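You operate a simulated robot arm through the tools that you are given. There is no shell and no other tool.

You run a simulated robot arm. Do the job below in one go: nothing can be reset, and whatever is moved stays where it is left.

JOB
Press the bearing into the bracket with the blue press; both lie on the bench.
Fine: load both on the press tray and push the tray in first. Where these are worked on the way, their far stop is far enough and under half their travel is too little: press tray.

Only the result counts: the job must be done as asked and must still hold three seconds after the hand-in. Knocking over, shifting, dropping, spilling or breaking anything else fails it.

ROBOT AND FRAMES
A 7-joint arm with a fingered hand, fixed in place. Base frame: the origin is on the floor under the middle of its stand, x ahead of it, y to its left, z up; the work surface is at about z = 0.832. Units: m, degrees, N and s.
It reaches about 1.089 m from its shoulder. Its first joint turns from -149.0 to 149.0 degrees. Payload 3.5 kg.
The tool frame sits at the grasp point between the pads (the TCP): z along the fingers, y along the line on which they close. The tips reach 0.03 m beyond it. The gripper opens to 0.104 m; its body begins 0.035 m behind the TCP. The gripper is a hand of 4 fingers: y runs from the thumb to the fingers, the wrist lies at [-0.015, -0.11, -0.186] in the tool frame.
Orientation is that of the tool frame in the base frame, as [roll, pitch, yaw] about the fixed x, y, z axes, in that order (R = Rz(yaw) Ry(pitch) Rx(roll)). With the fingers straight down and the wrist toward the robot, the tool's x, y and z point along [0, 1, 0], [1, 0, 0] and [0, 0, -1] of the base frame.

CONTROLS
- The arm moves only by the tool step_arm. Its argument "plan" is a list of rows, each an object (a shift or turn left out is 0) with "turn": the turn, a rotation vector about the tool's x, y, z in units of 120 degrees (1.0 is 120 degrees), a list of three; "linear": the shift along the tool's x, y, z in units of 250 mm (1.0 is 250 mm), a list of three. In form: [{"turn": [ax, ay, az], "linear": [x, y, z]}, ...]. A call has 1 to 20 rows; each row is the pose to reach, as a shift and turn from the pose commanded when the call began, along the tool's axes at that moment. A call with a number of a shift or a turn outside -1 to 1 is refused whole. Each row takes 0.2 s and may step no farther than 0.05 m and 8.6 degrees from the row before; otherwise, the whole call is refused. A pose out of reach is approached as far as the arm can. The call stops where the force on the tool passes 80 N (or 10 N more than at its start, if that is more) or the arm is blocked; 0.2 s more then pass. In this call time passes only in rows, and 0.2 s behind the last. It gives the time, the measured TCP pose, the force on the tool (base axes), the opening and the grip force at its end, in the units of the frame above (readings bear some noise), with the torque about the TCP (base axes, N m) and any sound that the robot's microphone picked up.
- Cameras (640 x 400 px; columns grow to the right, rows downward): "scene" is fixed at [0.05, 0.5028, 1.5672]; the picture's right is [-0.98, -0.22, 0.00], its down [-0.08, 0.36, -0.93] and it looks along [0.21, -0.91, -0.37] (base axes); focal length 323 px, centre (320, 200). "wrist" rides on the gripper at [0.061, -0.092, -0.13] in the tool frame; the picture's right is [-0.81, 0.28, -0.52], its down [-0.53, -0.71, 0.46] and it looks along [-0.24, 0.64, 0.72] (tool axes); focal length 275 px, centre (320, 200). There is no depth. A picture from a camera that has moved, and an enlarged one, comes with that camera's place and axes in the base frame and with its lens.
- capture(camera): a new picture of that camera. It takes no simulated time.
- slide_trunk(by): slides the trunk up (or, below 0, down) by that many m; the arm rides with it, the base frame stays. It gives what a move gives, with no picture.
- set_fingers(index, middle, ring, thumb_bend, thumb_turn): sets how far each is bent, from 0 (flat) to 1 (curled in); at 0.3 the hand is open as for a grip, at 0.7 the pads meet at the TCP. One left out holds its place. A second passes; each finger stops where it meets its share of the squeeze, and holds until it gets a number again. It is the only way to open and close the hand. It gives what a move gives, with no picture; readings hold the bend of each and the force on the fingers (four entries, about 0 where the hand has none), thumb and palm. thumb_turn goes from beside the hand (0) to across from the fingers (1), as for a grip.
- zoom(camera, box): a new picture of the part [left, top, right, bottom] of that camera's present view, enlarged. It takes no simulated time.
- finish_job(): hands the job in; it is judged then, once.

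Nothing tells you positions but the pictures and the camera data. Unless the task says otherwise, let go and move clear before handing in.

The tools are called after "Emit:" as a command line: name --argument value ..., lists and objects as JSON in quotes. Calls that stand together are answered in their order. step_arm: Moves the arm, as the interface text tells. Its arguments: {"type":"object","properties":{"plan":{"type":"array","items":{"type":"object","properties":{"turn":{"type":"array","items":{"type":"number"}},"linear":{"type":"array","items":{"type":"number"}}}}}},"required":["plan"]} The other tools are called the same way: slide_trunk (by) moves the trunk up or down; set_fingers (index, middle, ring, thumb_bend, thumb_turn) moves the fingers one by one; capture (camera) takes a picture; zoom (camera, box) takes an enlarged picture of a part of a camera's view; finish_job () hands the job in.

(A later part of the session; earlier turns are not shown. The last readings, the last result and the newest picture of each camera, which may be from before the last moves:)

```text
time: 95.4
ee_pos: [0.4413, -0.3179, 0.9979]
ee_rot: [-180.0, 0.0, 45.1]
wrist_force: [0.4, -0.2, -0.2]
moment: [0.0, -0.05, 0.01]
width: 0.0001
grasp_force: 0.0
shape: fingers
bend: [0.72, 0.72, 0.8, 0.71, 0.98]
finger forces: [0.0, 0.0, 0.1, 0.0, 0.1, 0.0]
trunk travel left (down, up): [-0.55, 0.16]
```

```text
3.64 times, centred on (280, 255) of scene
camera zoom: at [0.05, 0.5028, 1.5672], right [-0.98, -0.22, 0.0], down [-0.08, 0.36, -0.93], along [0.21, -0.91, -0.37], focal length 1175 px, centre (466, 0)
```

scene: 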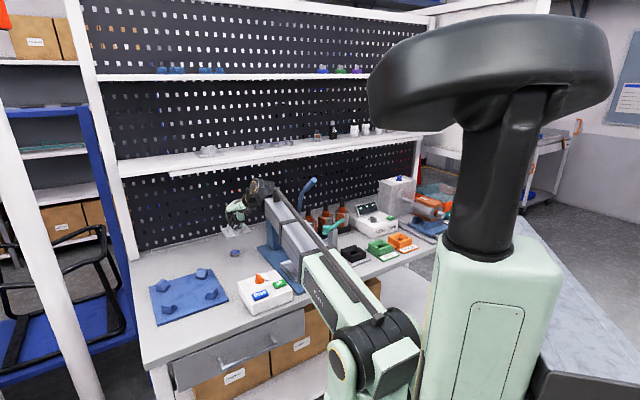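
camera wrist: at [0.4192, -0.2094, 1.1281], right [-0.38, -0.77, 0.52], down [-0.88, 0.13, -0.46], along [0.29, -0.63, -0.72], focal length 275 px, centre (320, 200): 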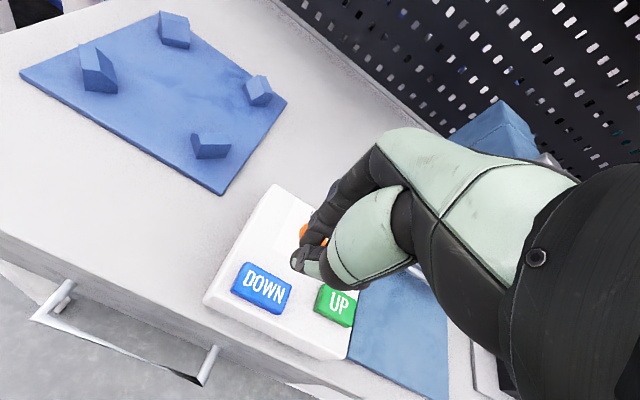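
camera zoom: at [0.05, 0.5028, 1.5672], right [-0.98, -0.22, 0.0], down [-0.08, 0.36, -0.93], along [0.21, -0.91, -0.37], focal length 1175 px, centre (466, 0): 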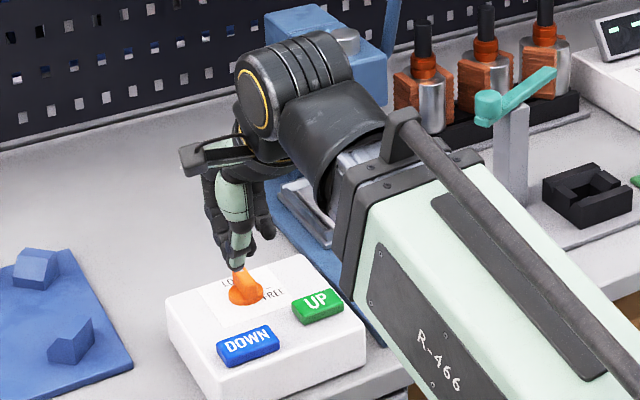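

The pointer is above the DOWN button (centre about (0.4395,-0.3106)). Lowering toward it.

Emit:
step_arm --plan '[{"linear": [0.015, -0.025, 0.09]}, {"linear": [0.015, -0.025, 0.18]}, {"linear": [0.015, -0.025, 0.26]}]'

Emit:
zoom --camera "wrist" --box '[220, 180, 400, 360]'

Emit:
zoom --camera "scene" --box '[235, 235, 295, 300]'

```text
time: 96.2
ee_pos: [0.4546, -0.3196, 0.9364]
ee_rot: [-179.9, -0.1, 45.1]
wrist_force: [0.5, -0.6, 0.8]
moment: [0.0, 0.02, 0.01]
width: 0.0002
grasp_force: 0.0
shape: fingers
bend: [0.72, 0.72, 0.8, 0.71, 0.97]
finger forces: [0.0, 0.0, 0.1, 0.0, 0.0, 0.0]
out of reach, approached as far as the arm can: row 1, 2, 3
trunk travel left (down, up): [-0.55, 0.16]
```

```text
2.22 times, centred on (310, 270) of wrist
camera zoom: at [0.4325, -0.2108, 1.066], right [-0.38, -0.77, 0.52], down [-0.88, 0.13, -0.45], along [0.28, -0.63, -0.73], focal length 612 px, centre (342, 44)
```

zoom: 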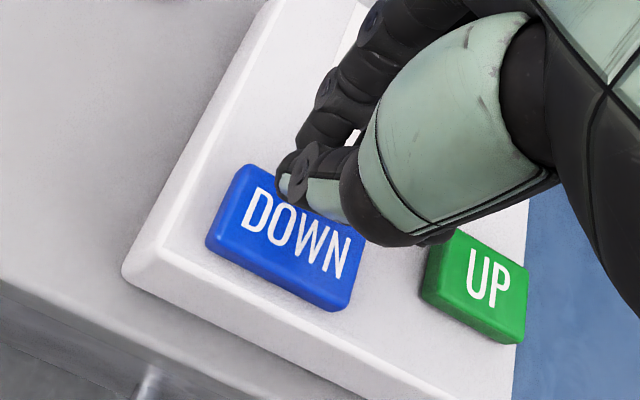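

```text
6.15 times, centred on (265, 268) of scene
camera zoom: at [0.05, 0.5028, 1.5672], right [-0.98, -0.22, 0.0], down [-0.08, 0.36, -0.93], along [0.21, -0.91, -0.37], focal length 1988 px, centre (658, -215)
```

zoom: 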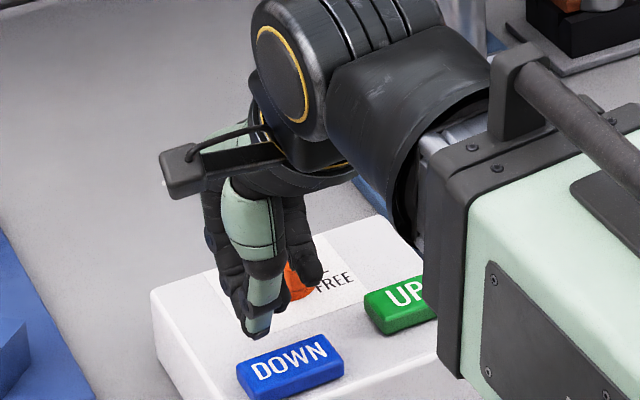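

The reach limit stops me short at this wrist posture. The thumb sits ~6 cm nearer the robot, so I'll use the extended thumb as the pointer with the other fingers curled.

Emit:
step_arm --plan '[{"linear": [0, 0, -0.12]}, {"linear": [-0.018, 0.16, -0.14]}]'

Emit:
set_fingers --index 1.0 --middle 1.0 --ring 1.0 --thumb_bend 0.3

Emit:
capture --camera "wrist"

Emit:
zoom --camera "scene" --box '[235, 225, 305, 300]'

```text
time: 96.8
ee_pos: [0.4787, -0.351, 0.9664]
ee_rot: [-180.0, -0.1, 45.3]
wrist_force: [0.3, 0.2, 0.0]
moment: [-0.01, 0.03, -0.03]
width: 0.0
grasp_force: 0.0
shape: fingers
bend: [0.72, 0.72, 0.8, 0.71, 0.97]
finger forces: [0.1, 0.1, 0.0, 0.0, 0.1, 0.0]
trunk travel left (down, up): [-0.55, 0.16]
```

```text
time: 97.8
ee_pos: [0.4791, -0.3492, 0.9683]
ee_rot: [-179.9, -0.2, 45.1]
wrist_force: [-0.3, 0.2, 0.0]
moment: [-0.01, -0.01, 0.02]
width: 0.0657
grasp_force: 0.1
shape: fingers
bend: [1.0, 1.0, 1.0, 0.3, 0.98]
finger forces: [0.0, 0.0, 0.1, 0.0, 0.0, 0.0]
trunk travel left (down, up): [-0.55, 0.16]
```

```text
taken
camera wrist: at [0.4561, -0.241, 1.0991], right [-0.38, -0.77, 0.52], down [-0.88, 0.13, -0.46], along [0.29, -0.63, -0.72], focal length 275 px, centre (320, 200)
```

wrist: 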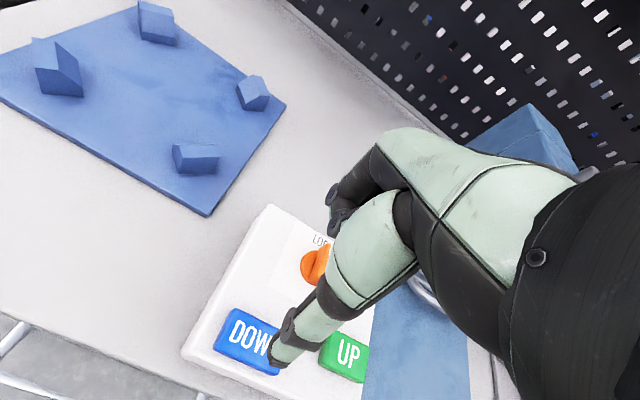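

```text
5.33 times, centred on (270, 262) of scene
camera zoom: at [0.05, 0.5028, 1.5672], right [-0.98, -0.22, 0.0], down [-0.08, 0.36, -0.93], along [0.21, -0.91, -0.37], focal length 1723 px, centre (587, -133)
```

zoom: 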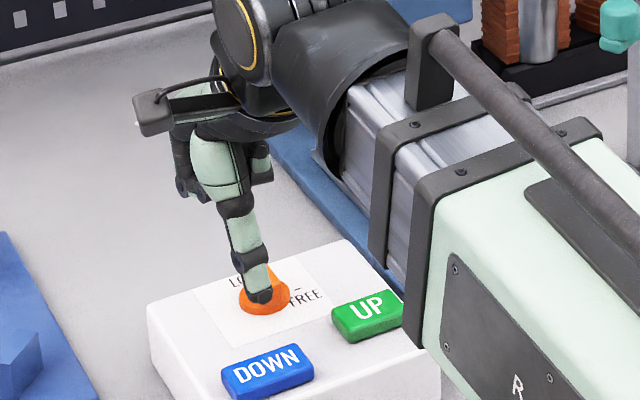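

The extended thumb is right over the DOWN button. Lowering onto it.

Emit:
step_arm --plan '[{"linear": [0, 0.012, 0.08]}, {"linear": [0, 0.012, 0.15]}]'

Emit:
zoom --camera "scene" --box '[245, 245, 295, 300]'

Emit:
zoom --camera "wrist" --box '[180, 200, 380, 400]'

```text
time: 98.4
ee_pos: [0.4805, -0.3531, 0.9318]
ee_rot: [180.0, -0.1, 45.0]
wrist_force: [0.7, 0.5, 0.5]
moment: [0.0, -0.03, -0.02]
width: 0.0656
grasp_force: 0.0
shape: fingers
bend: [1.0, 1.0, 1.0, 0.3, 0.98]
finger forces: [0.0, 0.1, 0.0, 0.0, 0.0, 0.0]
trunk travel left (down, up): [-0.55, 0.16]
```

```text
7.27 times, centred on (270, 272) of scene
camera zoom: at [0.05, 0.5028, 1.5672], right [-0.98, -0.22, 0.0], down [-0.08, 0.36, -0.93], along [0.21, -0.91, -0.37], focal length 2350 px, centre (684, -327)
```

zoom: 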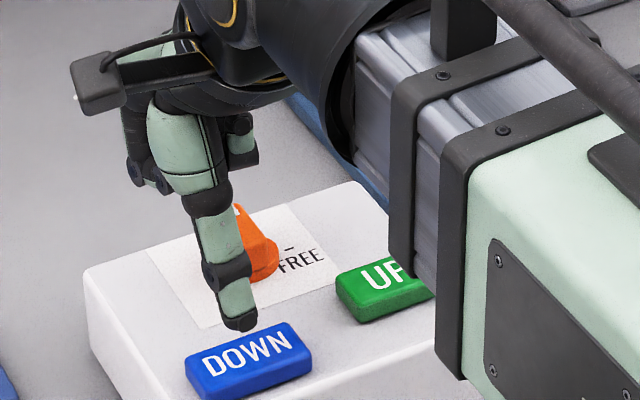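

```text
2.00 times, centred on (280, 300) of wrist
camera zoom: at [0.4592, -0.2444, 1.0626], right [-0.38, -0.77, 0.52], down [-0.88, 0.13, -0.46], along [0.29, -0.63, -0.72], focal length 551 px, centre (400, 0)
```

zoom: 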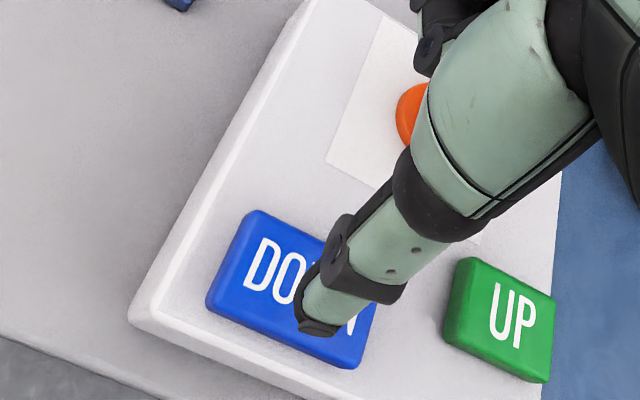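

About 1.4 cm to go. Lowering to touch and press.

Emit:
step_arm --plan '[{"linear": [0, 0, 0.03]}, {"linear": [0, 0, 0.048]}]'

Emit:
step_arm --plan '[{"linear": [0, 0, 0.016]}, {"linear": [0, 0, 0.024]}]'

Emit:
zoom --camera "scene" --box '[245, 200, 325, 300]'

```text
time: 99.0
ee_pos: [0.4803, -0.3524, 0.9212]
ee_rot: [-180.0, -0.1, 45.1]
wrist_force: [0.2, 0.5, -0.2]
moment: [0.0, -0.01, -0.01]
width: 0.0655
grasp_force: 0.0
shape: fingers
bend: [1.0, 1.0, 1.0, 0.3, 0.98]
finger forces: [0.0, 0.1, 0.0, 0.0, 0.0, 0.0]
trunk travel left (down, up): [-0.55, 0.16]
```

```text
time: 99.6
ee_pos: [0.4811, -0.3516, 0.9129]
ee_rot: [180.0, -0.1, 45.1]
wrist_force: [-0.4, 0.9, 0.3]
moment: [0.03, 0.0, 0.0]
width: 0.0654
grasp_force: 0.1
shape: fingers
bend: [1.0, 1.0, 1.0, 0.3, 0.98]
finger forces: [0.0, 0.0, 0.1, 0.0, 0.0, 0.0]
trunk travel left (down, up): [-0.55, 0.16]
```

```text
4.00 times, centred on (285, 250) of scene
camera zoom: at [0.05, 0.5028, 1.5672], right [-0.98, -0.22, 0.0], down [-0.08, 0.36, -0.93], along [0.21, -0.91, -0.37], focal length 1292 px, centre (460, 0)
```

zoom: 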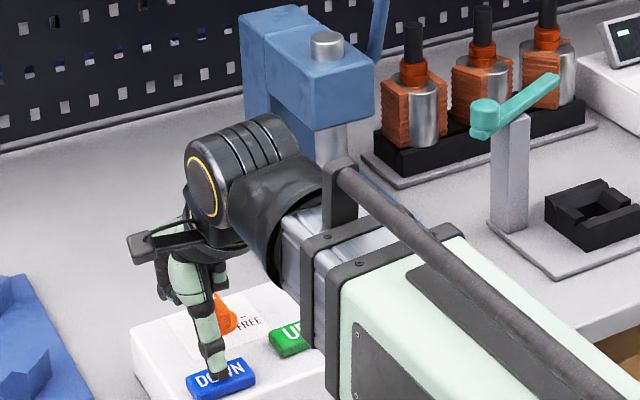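

Still no contact; continuing down a little at a time.

Emit:
step_arm --plan '[{"linear": [0, 0, 0.012]}, {"linear": [0, 0, 0.024]}]'

Emit:
zoom --camera "scene" --box '[250, 260, 290, 300]'

```text
time: 100.2
ee_pos: [0.4809, -0.3533, 0.9084]
ee_rot: [-180.0, -0.1, 45.1]
wrist_force: [-0.9, 0.3, 1.8]
moment: [0.04, 0.06, 0.0]
width: 0.0657
grasp_force: 0.6
shape: fingers
bend: [1.0, 1.0, 1.0, 0.3, 0.98]
finger forces: [0.1, 0.0, 0.1, 0.0, 0.9, 0.0]
trunk travel left (down, up): [-0.55, 0.16]
```

```text
10.00 times, centred on (270, 280) of scene
camera zoom: at [0.05, 0.5028, 1.5672], right [-0.98, -0.22, 0.0], down [-0.08, 0.36, -0.93], along [0.21, -0.91, -0.37], focal length 3231 px, centre (820, -600)
```

zoom: 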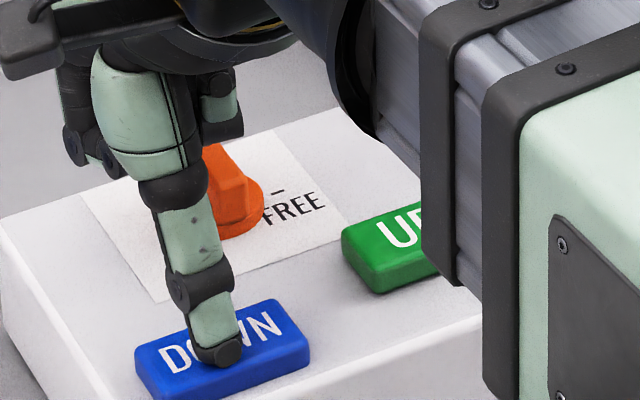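

Contact with the DOWN button. Pressing it in by a further 5 mm and watching the ram.

Emit:
step_arm --plan '[{"linear": [0, 0, 0.012]}, {"linear": [0, 0, 0.024]}, {"linear": [0, 0, 0.024]}]'

Emit:
zoom --camera "scene" --box '[250, 200, 330, 300]'

Emit:
zoom --camera "scene" --box '[280, 200, 320, 240]'

```text
time: 101.0
ee_pos: [0.4806, -0.353, 0.903]
ee_rot: [-180.0, -0.1, 45.1]
wrist_force: [1.3, 0.3, 5.7]
moment: [0.2, 0.17, -0.01]
width: 0.0656
grasp_force: 2.9
shape: fingers
bend: [1.0, 1.0, 1.0, 0.3, 0.97]
finger forces: [0.0, 0.0, 0.1, 0.0, 4.8, 0.0]
trunk travel left (down, up): [-0.55, 0.16]
```

```text
4.00 times, centred on (290, 250) of scene
camera zoom: at [0.05, 0.5028, 1.5672], right [-0.98, -0.22, 0.0], down [-0.08, 0.36, -0.93], along [0.21, -0.91, -0.37], focal length 1292 px, centre (440, 0)
```

zoom: 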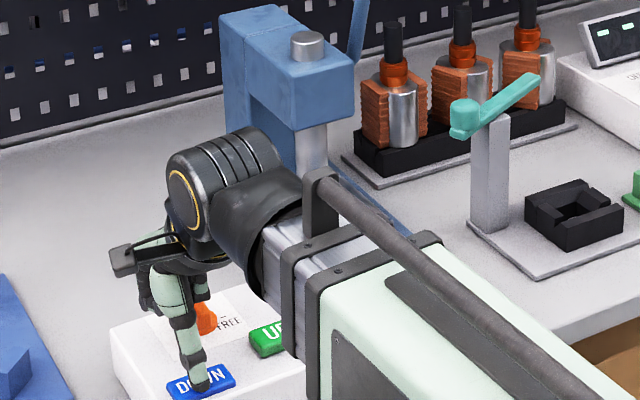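

```text
10.00 times, centred on (300, 220) of scene
camera zoom: at [0.05, 0.5028, 1.5672], right [-0.98, -0.22, 0.0], down [-0.08, 0.36, -0.93], along [0.21, -0.91, -0.37], focal length 3231 px, centre (520, 0)
```

zoom: 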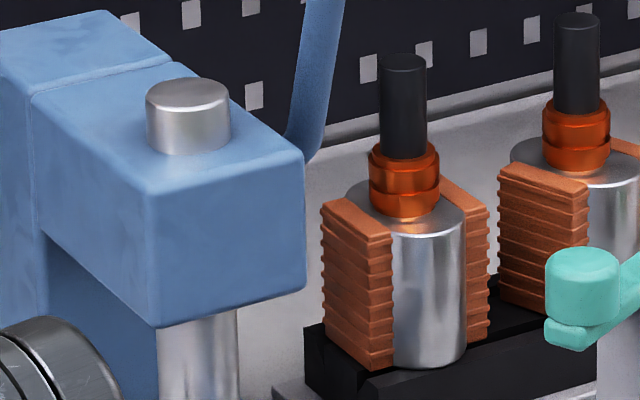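

The button is loaded with ~6 N but the ram cap hasn't moved and no sound was heard. Pressing a bit deeper.

Emit:
step_arm --plan '[{"linear": [0, 0, 0.012]}, {"linear": [0, 0, 0.024]}, {"linear": [0, 0, 0.032]}]'

Emit:
zoom --camera "scene" --box '[250, 260, 290, 300]'

Emit:
zoom --camera "scene" --box '[280, 200, 320, 240]'

```text
time: 101.8
ee_pos: [0.4798, -0.3527, 0.8968]
ee_rot: [179.5, -0.2, 45.2]
wrist_force: [12.3, -8.7, 47.4]
moment: [1.85, 1.74, -0.19]
width: 0.066
grasp_force: 23.3
shape: fingers
bend: [1.0, 1.0, 1.0, 0.28, 0.98]
finger forces: [0.1, 0.0, 0.1, 0.0, 47.0, 0.0]
trunk travel left (down, up): [-0.55, 0.16]
```

```text
10.00 times, centred on (270, 280) of scene
camera zoom: at [0.05, 0.5028, 1.5672], right [-0.98, -0.22, 0.0], down [-0.08, 0.36, -0.93], along [0.21, -0.91, -0.37], focal length 3231 px, centre (820, -600)
```

zoom: 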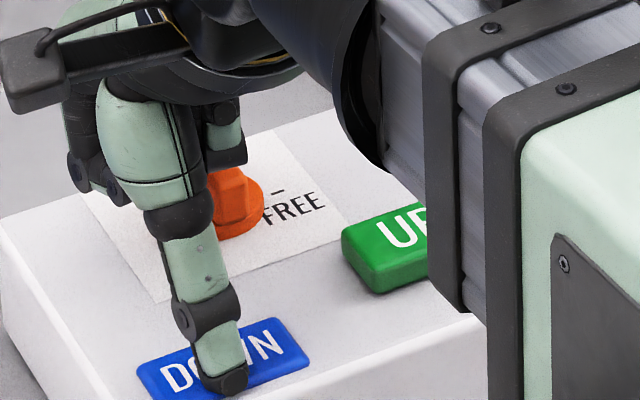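

```text
10.00 times, centred on (300, 220) of scene
camera zoom: at [0.05, 0.5028, 1.5672], right [-0.98, -0.22, 0.0], down [-0.08, 0.36, -0.93], along [0.21, -0.91, -0.37], focal length 3231 px, centre (520, 0)
```

zoom: 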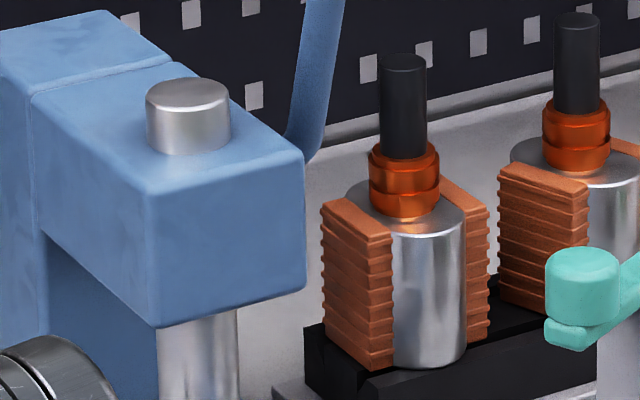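

DOWN bottomed out (47 N) with no effect while the knob is at LOCK. So I'll release it and look closely at the LOCK/FREE knob to turn it.

Emit:
step_arm --plan '[{"linear": [0, 0, -0.15]}, {"linear": [-0.05, 0.06, -0.32]}, {"linear": [-0.14, 0.12, -0.45]}, {"linear": [-0.2, 0.14, -0.5]}]'

Emit:
capture --camera "wrist"

Emit:
zoom --camera "wrist" --box '[180, 230, 300, 350]'

Emit:
zoom --camera "scene" --box '[240, 255, 295, 305]'

```text
time: 102.8
ee_pos: [0.4682, -0.4145, 1.0184]
ee_rot: [180.0, -0.1, 45.0]
wrist_force: [0.1, -0.2, 0.2]
moment: [0.02, 0.02, -0.02]
width: 0.0654
grasp_force: 0.0
shape: fingers
bend: [1.0, 1.0, 1.0, 0.3, 0.98]
finger forces: [0.1, 0.1, 0.0, 0.0, 0.0, 0.1]
trunk travel left (down, up): [-0.55, 0.16]
```

```text
taken
camera wrist: at [0.4464, -0.3055, 1.1494], right [-0.38, -0.77, 0.52], down [-0.88, 0.13, -0.46], along [0.29, -0.63, -0.72], focal length 275 px, centre (320, 200)
```

wrist: 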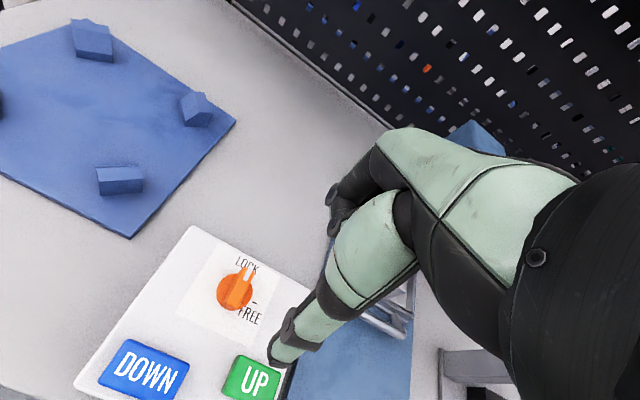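

```text
3.33 times, centred on (240, 290) of wrist
camera zoom: at [0.4464, -0.3055, 1.1494], right [-0.38, -0.77, 0.52], down [-0.88, 0.13, -0.46], along [0.29, -0.63, -0.72], focal length 918 px, centre (587, -100)
```

zoom: 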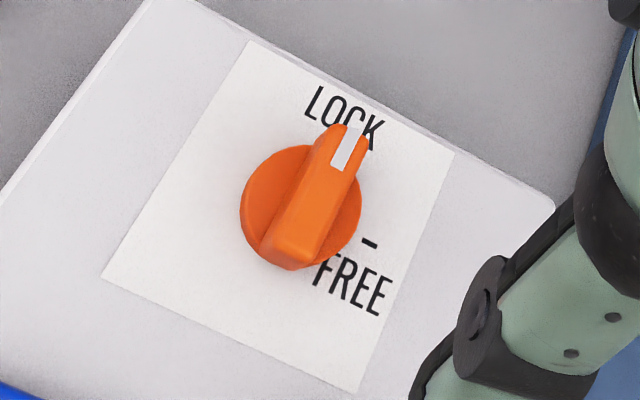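

```text
8.00 times, centred on (268, 280) of scene
camera zoom: at [0.05, 0.5028, 1.5672], right [-0.98, -0.22, 0.0], down [-0.08, 0.36, -0.93], along [0.21, -0.91, -0.37], focal length 2585 px, centre (740, -440)
```

zoom: 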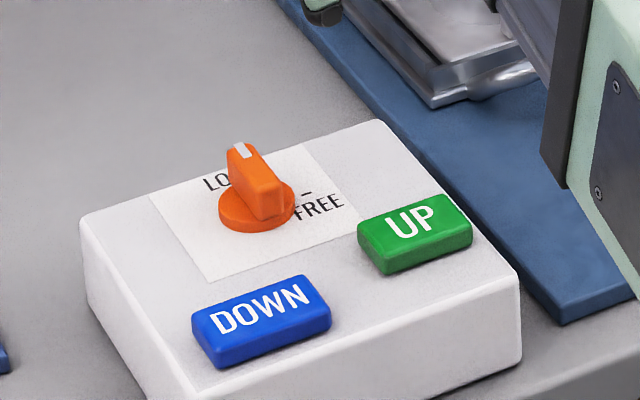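

The knob's bar points toward the back (LOCK); FREE is 90° clockwise, i.e. pointing right. I'll push the bar's back end to the right with the thumb: first positioning the thumb left of that end.

Emit:
step_arm --plan '[{"linear": [0.084, 0.12, 0.0]}, {"linear": [0.168, 0.239, 0.02]}, {"linear": [0.168, 0.239, 0.16]}, {"linear": [0.168, 0.239, 0.3]}, {"linear": [0.168, 0.239, 0.35]}]'

Emit:
capture --camera "wrist"

Emit:
zoom --camera "scene" --box '[240, 245, 290, 295]'

```text
time: 104.0
ee_pos: [0.541, -0.4256, 0.9303]
ee_rot: [179.8, -0.1, 45.0]
wrist_force: [1.2, 0.4, 0.2]
moment: [-0.01, 0.0, -0.02]
width: 0.0653
grasp_force: 0.1
shape: fingers
bend: [1.0, 1.0, 1.0, 0.3, 0.98]
finger forces: [0.1, 0.0, 0.1, 0.0, 0.1, 0.0]
trunk travel left (down, up): [-0.55, 0.16]
```

```text
taken
camera wrist: at [0.5199, -0.3167, 1.0616], right [-0.38, -0.77, 0.52], down [-0.88, 0.13, -0.46], along [0.29, -0.63, -0.72], focal length 275 px, centre (320, 200)
```

wrist: 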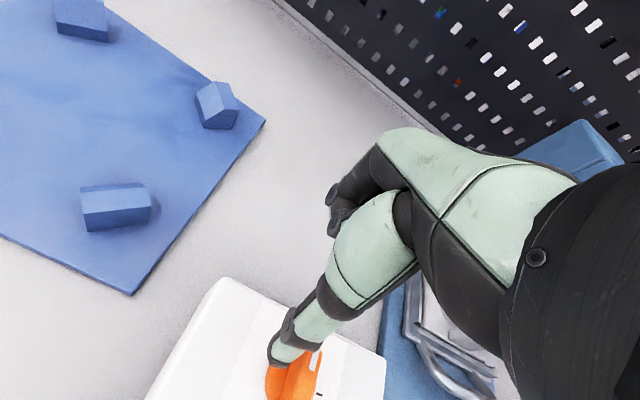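

```text
8.00 times, centred on (265, 270) of scene
camera zoom: at [0.05, 0.5028, 1.5672], right [-0.98, -0.22, 0.0], down [-0.08, 0.36, -0.93], along [0.21, -0.91, -0.37], focal length 2585 px, centre (760, -360)
```

zoom: 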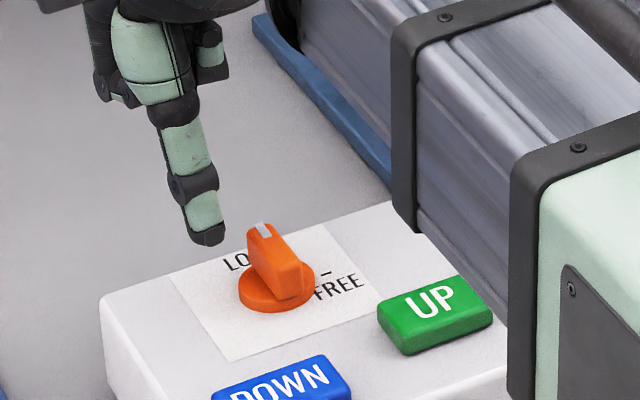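

The thumb is to the left of the bar's pointer end. Lowering beside it.

Emit:
step_arm --plan '[{"linear": [0, 0, 0.04]}, {"linear": [0, 0, 0.07]}]'

Emit:
zoom --camera "scene" --box '[245, 250, 285, 290]'

Emit:
zoom --camera "wrist" --box '[220, 280, 360, 400]'

```text
time: 104.6
ee_pos: [0.5422, -0.4251, 0.9139]
ee_rot: [179.9, -0.1, 45.0]
wrist_force: [0.4, -0.6, 0.2]
moment: [-0.01, 0.02, -0.02]
width: 0.0653
grasp_force: 0.0
shape: fingers
bend: [1.0, 1.0, 1.0, 0.3, 0.98]
finger forces: [0.0, 0.0, 0.0, 0.0, 0.1, 0.0]
trunk travel left (down, up): [-0.55, 0.16]
```

```text
10.00 times, centred on (265, 270) of scene
camera zoom: at [0.05, 0.5028, 1.5672], right [-0.98, -0.22, 0.0], down [-0.08, 0.36, -0.93], along [0.21, -0.91, -0.37], focal length 3231 px, centre (870, -500)
```

zoom: 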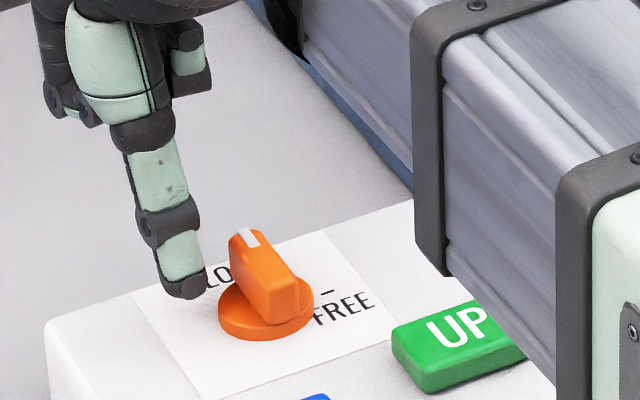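

```text
3.33 times, centred on (290, 340) of wrist
camera zoom: at [0.5192, -0.3169, 1.0441], right [-0.38, -0.77, 0.52], down [-0.88, 0.13, -0.46], along [0.29, -0.63, -0.72], focal length 918 px, centre (420, -267)
```

zoom: 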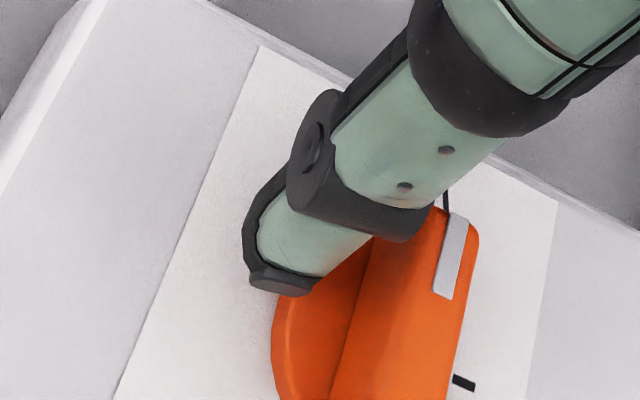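

The thumb tip sits beside the bar, low enough to engage it. Sweeping the bar's pointer end to the right along an arc.

Emit:
step_arm --plan '[{"linear": [-0.025, 0.001, 0]}, {"linear": [-0.049, 0.0016, 0]}, {"linear": [-0.067, 0.011, 0]}, {"linear": [-0.0844, 0.0212, 0]}, {"linear": [-0.104, 0.0212, 0]}, {"linear": [-0.1244, 0.0204, 0]}]'

Emit:
zoom --camera "scene" --box '[245, 250, 285, 290]'

Emit:
zoom --camera "wrist" --box '[220, 280, 360, 400]'

```text
time: 106.0
ee_pos: [0.5211, -0.4519, 0.9133]
ee_rot: [179.9, -0.1, 45.1]
wrist_force: [1.4, -1.2, 0.2]
moment: [-0.05, -0.04, -0.03]
width: 0.0643
grasp_force: 0.4
shape: fingers
bend: [1.0, 1.0, 1.0, 0.33, 0.97]
finger forces: [0.0, 0.0, 0.0, 0.0, 2.0, 0.1]
trunk travel left (down, up): [-0.55, 0.16]
```

```text
10.00 times, centred on (265, 270) of scene
camera zoom: at [0.05, 0.5028, 1.5672], right [-0.98, -0.22, 0.0], down [-0.08, 0.36, -0.93], along [0.21, -0.91, -0.37], focal length 3231 px, centre (870, -500)
```

zoom: 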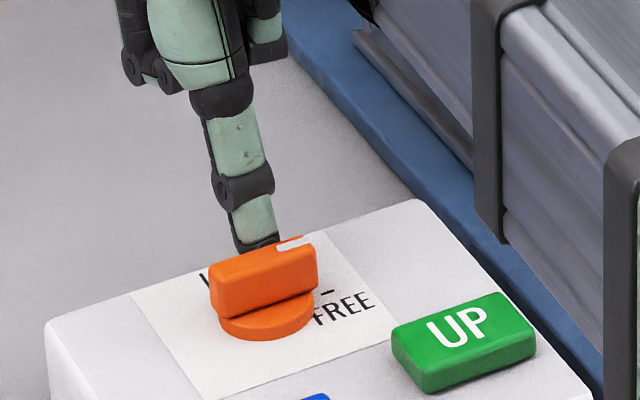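

```text
3.33 times, centred on (290, 340) of wrist
camera zoom: at [0.5004, -0.3429, 1.0447], right [-0.38, -0.77, 0.52], down [-0.88, 0.13, -0.46], along [0.29, -0.63, -0.72], focal length 918 px, centre (420, -267)
```

zoom: 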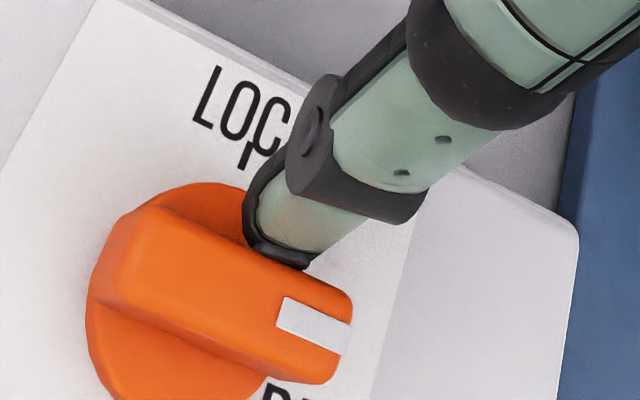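

The knob has turned about 75°. Finishing the sweep so the pointer reaches the FREE mark.

Emit:
step_arm --plan '[{"linear": [-0.018, -0.009, 0]}, {"linear": [-0.0348, -0.0208, 0]}, {"linear": [-0.0432, -0.0312, 0]}, {"linear": [-0.047, -0.037, 0]}]'

Emit:
zoom --camera "scene" --box '[245, 250, 285, 290]'

Emit:
zoom --camera "wrist" --box '[220, 280, 360, 400]'

```text
time: 107.0
ee_pos: [0.5089, -0.4527, 0.9137]
ee_rot: [-179.9, 0.0, 45.1]
wrist_force: [7.6, -4.7, 2.4]
moment: [0.01, -0.12, -0.2]
width: 0.0608
grasp_force: 4.4
shape: fingers
bend: [1.0, 1.0, 1.0, 0.37, 0.97]
finger forces: [0.0, 0.0, 0.0, 0.1, 8.7, 0.0]
trunk travel left (down, up): [-0.55, 0.16]
```

```text
10.00 times, centred on (265, 270) of scene
camera zoom: at [0.05, 0.5028, 1.5672], right [-0.98, -0.22, 0.0], down [-0.08, 0.36, -0.93], along [0.21, -0.91, -0.37], focal length 3231 px, centre (870, -500)
```

zoom: 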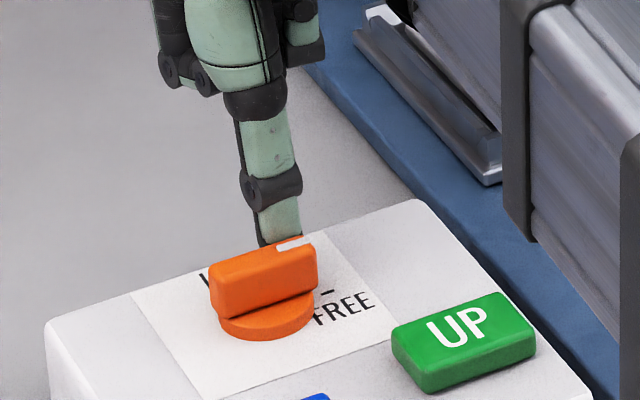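

```text
3.33 times, centred on (290, 340) of wrist
camera zoom: at [0.4864, -0.3448, 1.0445], right [-0.38, -0.77, 0.52], down [-0.88, 0.13, -0.46], along [0.29, -0.63, -0.72], focal length 918 px, centre (420, -267)
```

zoom: 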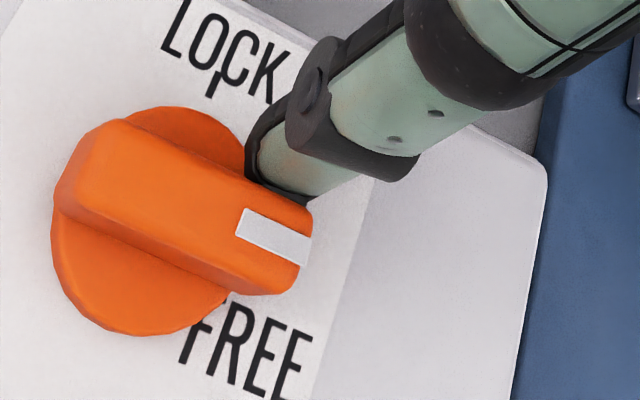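

The knob stopped against its end with the pointer at the FREE mark. Backing the thumb off and raising, then I'll verify and try DOWN again.

Emit:
step_arm --plan '[{"linear": [0.0, 0.06, 0]}, {"linear": [0.0, 0.08, -0.1]}, {"linear": [0.0, 0.06, -0.25]}, {"linear": [0.0, 0.0, -0.4]}, {"linear": [0.0, -0.1, -0.42]}]'

Emit:
capture --camera "wrist"

Emit:
zoom --camera "wrist" --box '[180, 230, 320, 370]'

Emit:
zoom --camera "scene" --box '[240, 195, 330, 305]'

```text
time: 108.2
ee_pos: [0.4909, -0.4338, 1.0188]
ee_rot: [-180.0, 0.0, 45.1]
wrist_force: [0.5, 0.5, 0.1]
moment: [0.01, 0.0, -0.01]
width: 0.0655
grasp_force: 0.1
shape: fingers
bend: [1.0, 1.0, 1.0, 0.3, 0.97]
finger forces: [0.0, 0.0, 0.1, 0.0, 0.1, 0.1]
trunk travel left (down, up): [-0.55, 0.16]
```

```text
taken
camera wrist: at [0.4689, -0.3257, 1.1498], right [-0.38, -0.77, 0.52], down [-0.88, 0.13, -0.46], along [0.29, -0.63, -0.73], focal length 275 px, centre (320, 200)
```

wrist: 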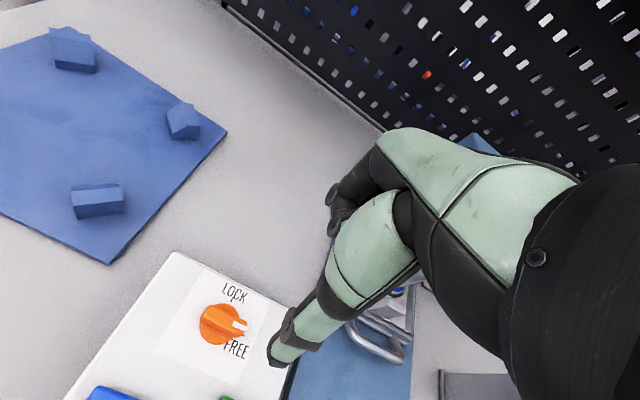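

```text
2.86 times, centred on (250, 300) of wrist
camera zoom: at [0.4689, -0.3257, 1.1498], right [-0.38, -0.77, 0.52], down [-0.88, 0.13, -0.46], along [0.29, -0.63, -0.73], focal length 786 px, centre (520, -86)
```

zoom: 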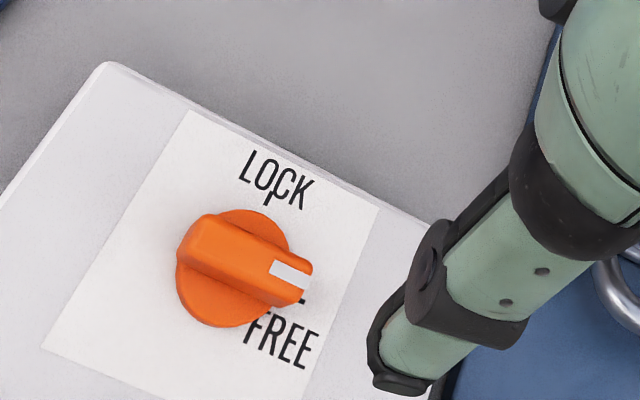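

```text
3.64 times, centred on (285, 250) of scene
camera zoom: at [0.05, 0.5028, 1.5672], right [-0.98, -0.22, 0.0], down [-0.08, 0.36, -0.93], along [0.21, -0.91, -0.37], focal length 1175 px, centre (447, 18)
```

zoom: 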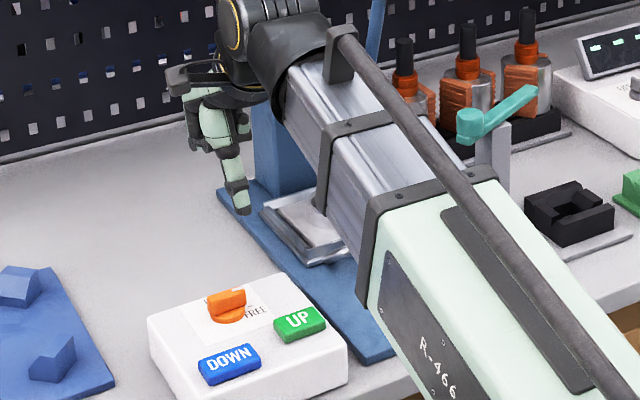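

The knob now points to FREE. Going back above DOWN with the thumb and pressing it.

Emit:
step_arm --plan '[{"linear": [0.1, -0.13, 0]}, {"linear": [0.2, -0.2576, 0.05]}, {"linear": [0.2, -0.2576, 0.2]}, {"linear": [0.2, -0.2576, 0.34]}, {"linear": [0.2, -0.2576, 0.42]}, {"linear": [0.2, -0.2576, 0.443]}]'

Emit:
zoom --camera "scene" --box '[250, 260, 290, 300]'

```text
time: 109.6
ee_pos: [0.4817, -0.3527, 0.9079]
ee_rot: [179.8, -0.2, 45.1]
wrist_force: [0.5, -0.1, 0.9]
moment: [0.05, 0.07, -0.01]
width: 0.0657
grasp_force: 0.9
shape: fingers
bend: [1.0, 1.0, 1.0, 0.3, 0.97]
finger forces: [0.0, 0.0, 0.0, 0.1, 1.1, 0.0]
trunk travel left (down, up): [-0.55, 0.16]
```

```text
10.00 times, centred on (270, 280) of scene
camera zoom: at [0.05, 0.5028, 1.5672], right [-0.98, -0.22, 0.0], down [-0.08, 0.36, -0.93], along [0.21, -0.91, -0.37], focal length 3231 px, centre (820, -600)
```

zoom: 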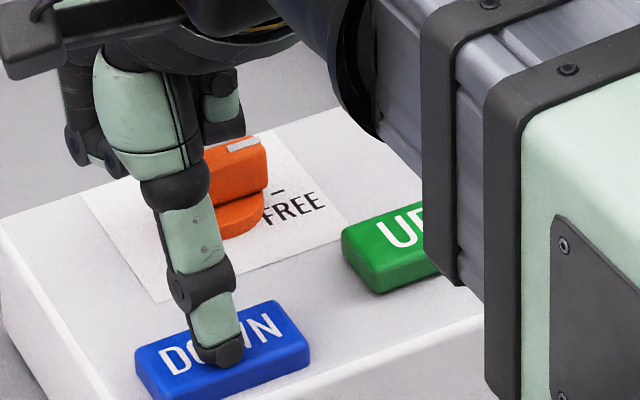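

The thumb touches the DOWN button again, with the knob at FREE. Pressing it down now and checking the ram.

Emit:
step_arm --plan '[{"linear": [0, 0, 0.016]}, {"linear": [0, 0, 0.032]}, {"linear": [0, 0, 0.036]}]'

Emit:
zoom --camera "scene" --box '[280, 200, 320, 240]'

Emit:
zoom --camera "scene" --box '[250, 200, 330, 300]'

```text
time: 110.4
ee_pos: [0.4802, -0.3562, 0.8995]
ee_rot: [179.8, -0.2, 45.0]
wrist_force: [4.4, -3.1, 22.2]
moment: [0.91, 0.83, -0.07]
width: 0.0665
grasp_force: 11.9
shape: fingers
bend: [1.0, 1.0, 1.0, 0.28, 0.97]
finger forces: [0.1, 0.0, 0.0, 0.0, 22.8, 0.1]
trunk travel left (down, up): [-0.55, 0.16]
```

```text
10.00 times, centred on (300, 220) of scene
camera zoom: at [0.05, 0.5028, 1.5672], right [-0.98, -0.22, 0.0], down [-0.08, 0.36, -0.93], along [0.21, -0.91, -0.37], focal length 3231 px, centre (520, 0)
```

zoom: 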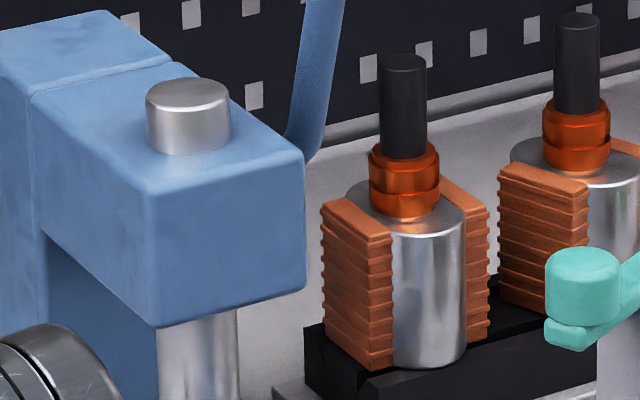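

```text
4.00 times, centred on (290, 250) of scene
camera zoom: at [0.05, 0.5028, 1.5672], right [-0.98, -0.22, 0.0], down [-0.08, 0.36, -0.93], along [0.21, -0.91, -0.37], focal length 1292 px, centre (440, 0)
```

zoom: 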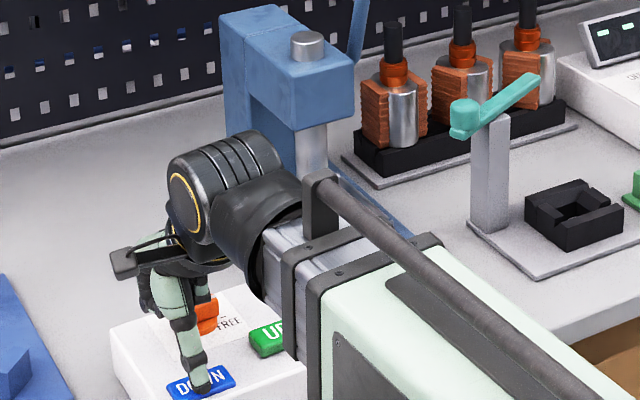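

Even at FREE, the DOWN button (fully pressed) does not move the ram, so the press must be worked by its lever. I'll release the button and raise the hand to a free spot, then look at the lever.

Emit:
step_arm --plan '[{"linear": [0, 0, -0.15]}, {"linear": [0, 0, -0.33]}, {"linear": [-0.06, 0.02, -0.5]}, {"linear": [-0.12, 0.04, -0.68]}, {"linear": [-0.18, 0.06, -0.85]}, {"linear": [-0.24, 0.06, -1.0]}]'

Emit:
set_fingers --index 0.3 --middle 0.3 --ring 0.3 --thumb_bend 0.3

Emit:
capture --camera "wrist"

Emit:
capture --camera "scene"

```text
time: 111.8
ee_pos: [0.4499, -0.4064, 1.1512]
ee_rot: [-180.0, -0.1, 45.1]
wrist_force: [0.1, 0.8, 0.3]
moment: [-0.05, -0.04, 0.01]
width: 0.0655
grasp_force: 0.1
shape: fingers
bend: [1.0, 1.0, 1.0, 0.3, 0.97]
finger forces: [0.0, 0.0, 0.1, 0.1, 0.1, 0.0]
trunk travel left (down, up): [-0.55, 0.16]
```

```text
time: 112.8
ee_pos: [0.449, -0.407, 1.151]
ee_rot: [-180.0, -0.1, 45.1]
wrist_force: [-0.4, 0.1, -0.7]
moment: [0.02, 0.04, 0.01]
width: 0.1031
grasp_force: 0.0
shape: fingers
bend: [0.3, 0.3, 0.3, 0.3, 0.97]
finger forces: [0.0, 0.0, 0.0, 0.1, 0.0, 0.1]
trunk travel left (down, up): [-0.55, 0.16]
```

```text
taken
camera wrist: at [0.4264, -0.298, 1.2811], right [-0.38, -0.77, 0.52], down [-0.88, 0.13, -0.46], along [0.29, -0.63, -0.72], focal length 275 px, centre (320, 200)
```

wrist: 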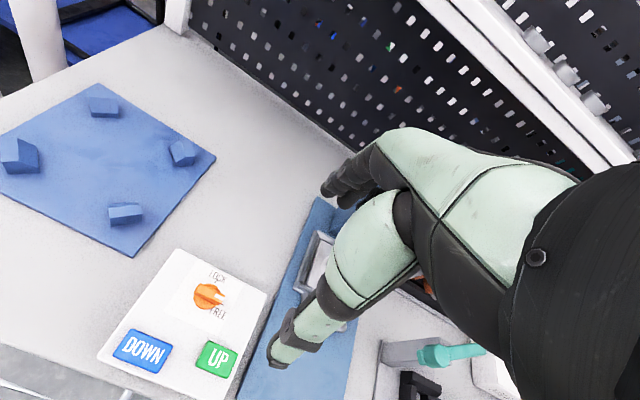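

```text
taken
```

scene: 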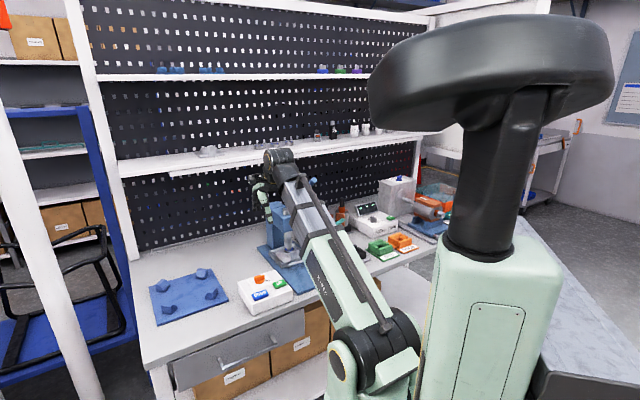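

Let me look at the press and lever now from the scene camera.

Emit:
zoom --camera "scene" --box '[255, 165, 345, 275]'

Emit:
zoom --camera "scene" --box '[265, 215, 315, 270]'

```text
3.64 times, centred on (300, 220) of scene
camera zoom: at [0.05, 0.5028, 1.5672], right [-0.98, -0.22, 0.0], down [-0.08, 0.36, -0.93], along [0.21, -0.91, -0.37], focal length 1175 px, centre (393, 127)
```

zoom: 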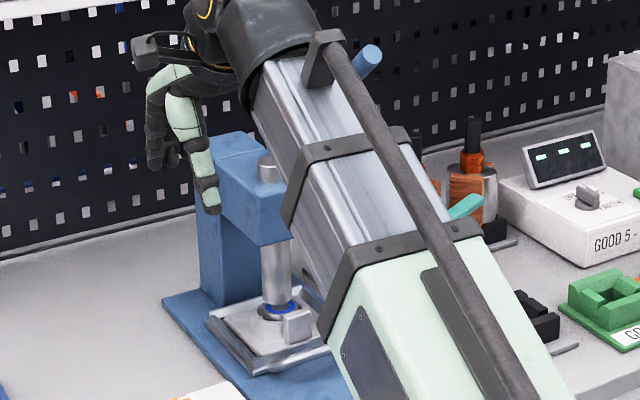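

```text
7.27 times, centred on (290, 242) of scene
camera zoom: at [0.05, 0.5028, 1.5672], right [-0.98, -0.22, 0.0], down [-0.08, 0.36, -0.93], along [0.21, -0.91, -0.37], focal length 2350 px, centre (538, -109)
```

zoom: 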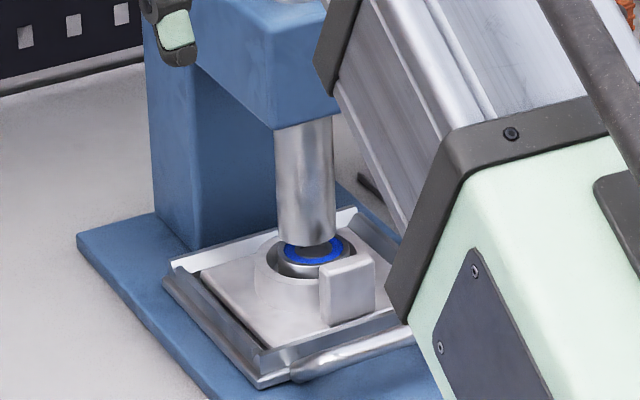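

The lever (blue, right of the press head) must be pulled. I'll rotate the hand 90° (yaw -45°) at height so thumb and fingers can pinch the lever handle from its two sides.

Emit:
step_arm --plan '[{"linear": [0, 0, -0.055], "turn": [0, 0, 0.0682]}, {"linear": [0, 0, -0.109], "turn": [0, 0, 0.1364]}, {"linear": [0, 0, -0.164], "turn": [0, 0, 0.2045]}, {"linear": [0, 0, -0.218], "turn": [0, 0, 0.2727]}, {"linear": [0, 0, -0.273], "turn": [0, 0, 0.3409]}, {"linear": [0, 0, -0.327], "turn": [0, 0, 0.4091]}, {"linear": [0, 0, -0.382], "turn": [0, 0, 0.4773]}, {"linear": [0, 0, -0.436], "turn": [0, 0, 0.5455]}, {"linear": [0, 0, -0.49], "turn": [0, 0, 0.6136]}, {"linear": [0, 0, -0.545], "turn": [0, 0, 0.6818]}, {"linear": [0, 0, -0.6], "turn": [0, 0, 0.75]}]'

Emit:
capture --camera "wrist"

Emit:
capture --camera "scene"

```text
time: 115.2
ee_pos: [0.4413, -0.469, 1.2554]
ee_rot: [179.0, -2.7, -42.9]
wrist_force: [-0.1, 0.3, 0.1]
moment: [-0.02, 0.02, 0.0]
width: 0.1033
grasp_force: 0.2
shape: fingers
bend: [0.3, 0.3, 0.3, 0.3, 0.97]
finger forces: [0.1, 0.1, 0.1, 0.1, 0.1, 0.1]
out of reach, approached as far as the arm can: row 10, 11
trunk travel left (down, up): [-0.55, 0.16]
```

```text
taken
camera wrist: at [0.5442, -0.4378, 1.3874], right [-0.79, 0.37, 0.48], down [0.11, 0.86, -0.49], along [-0.6, -0.34, -0.73], focal length 275 px, centre (320, 200)
```

wrist: 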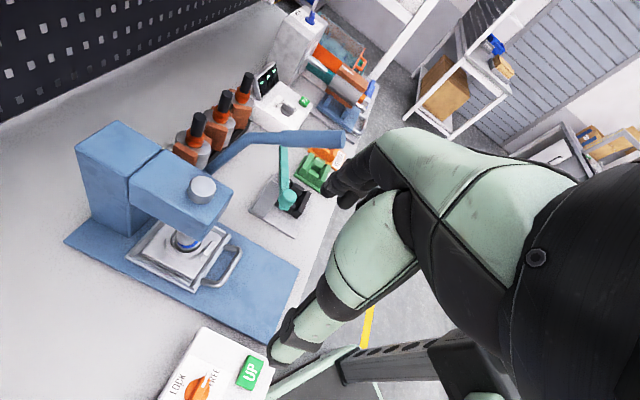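

```text
taken
```

scene: 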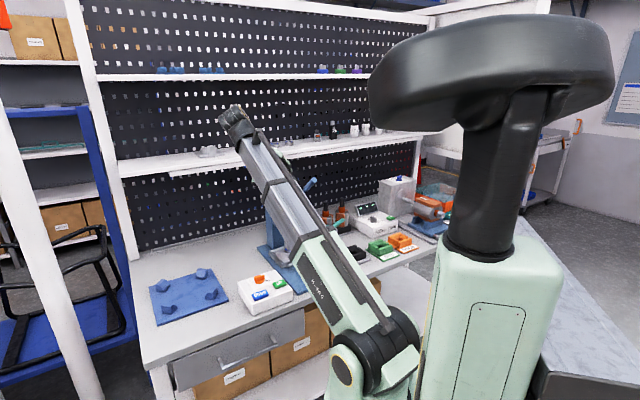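

This view shows the press and its lever very well. Zooming in for measurements.

Emit:
zoom --camera "wrist" --box '[60, 100, 360, 310]'

Emit:
zoom --camera "wrist" --box '[120, 160, 260, 300]'

Emit:
zoom --camera "scene" --box '[260, 160, 340, 230]'

```text
1.90 times, centred on (210, 205) of wrist
camera zoom: at [0.5442, -0.4378, 1.3874], right [-0.79, 0.37, 0.48], down [0.11, 0.86, -0.49], along [-0.6, -0.34, -0.73], focal length 524 px, centre (530, 190)
```

zoom: 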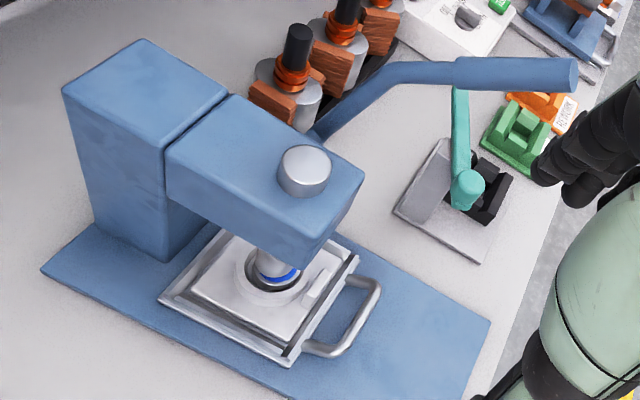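

```text
2.86 times, centred on (190, 230) of wrist
camera zoom: at [0.5442, -0.4378, 1.3874], right [-0.79, 0.37, 0.48], down [0.11, 0.86, -0.49], along [-0.6, -0.34, -0.73], focal length 786 px, centre (691, 114)
```

zoom: 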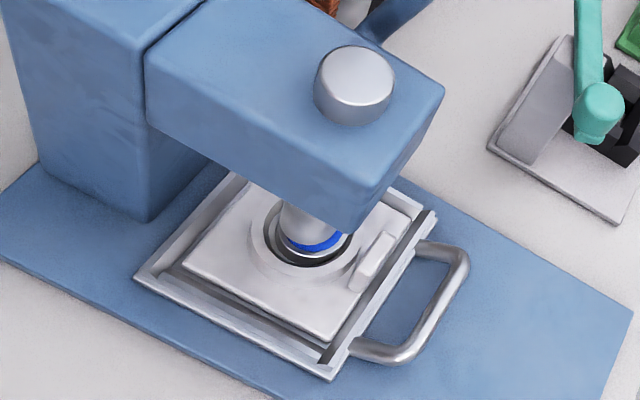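

```text
5.71 times, centred on (300, 195) of scene
camera zoom: at [0.05, 0.5028, 1.5672], right [-0.98, -0.22, 0.0], down [-0.08, 0.36, -0.93], along [0.21, -0.91, -0.37], focal length 1846 px, centre (434, 229)
```

zoom: 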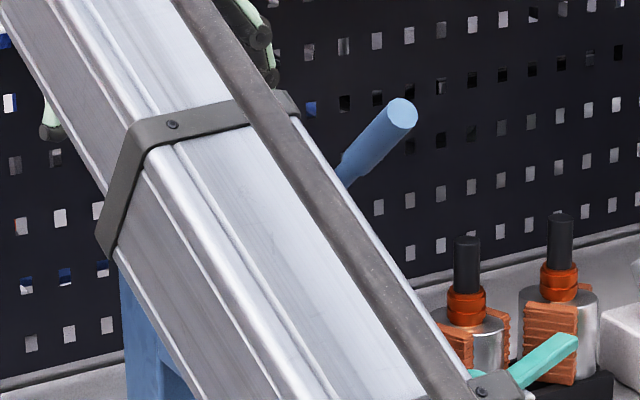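

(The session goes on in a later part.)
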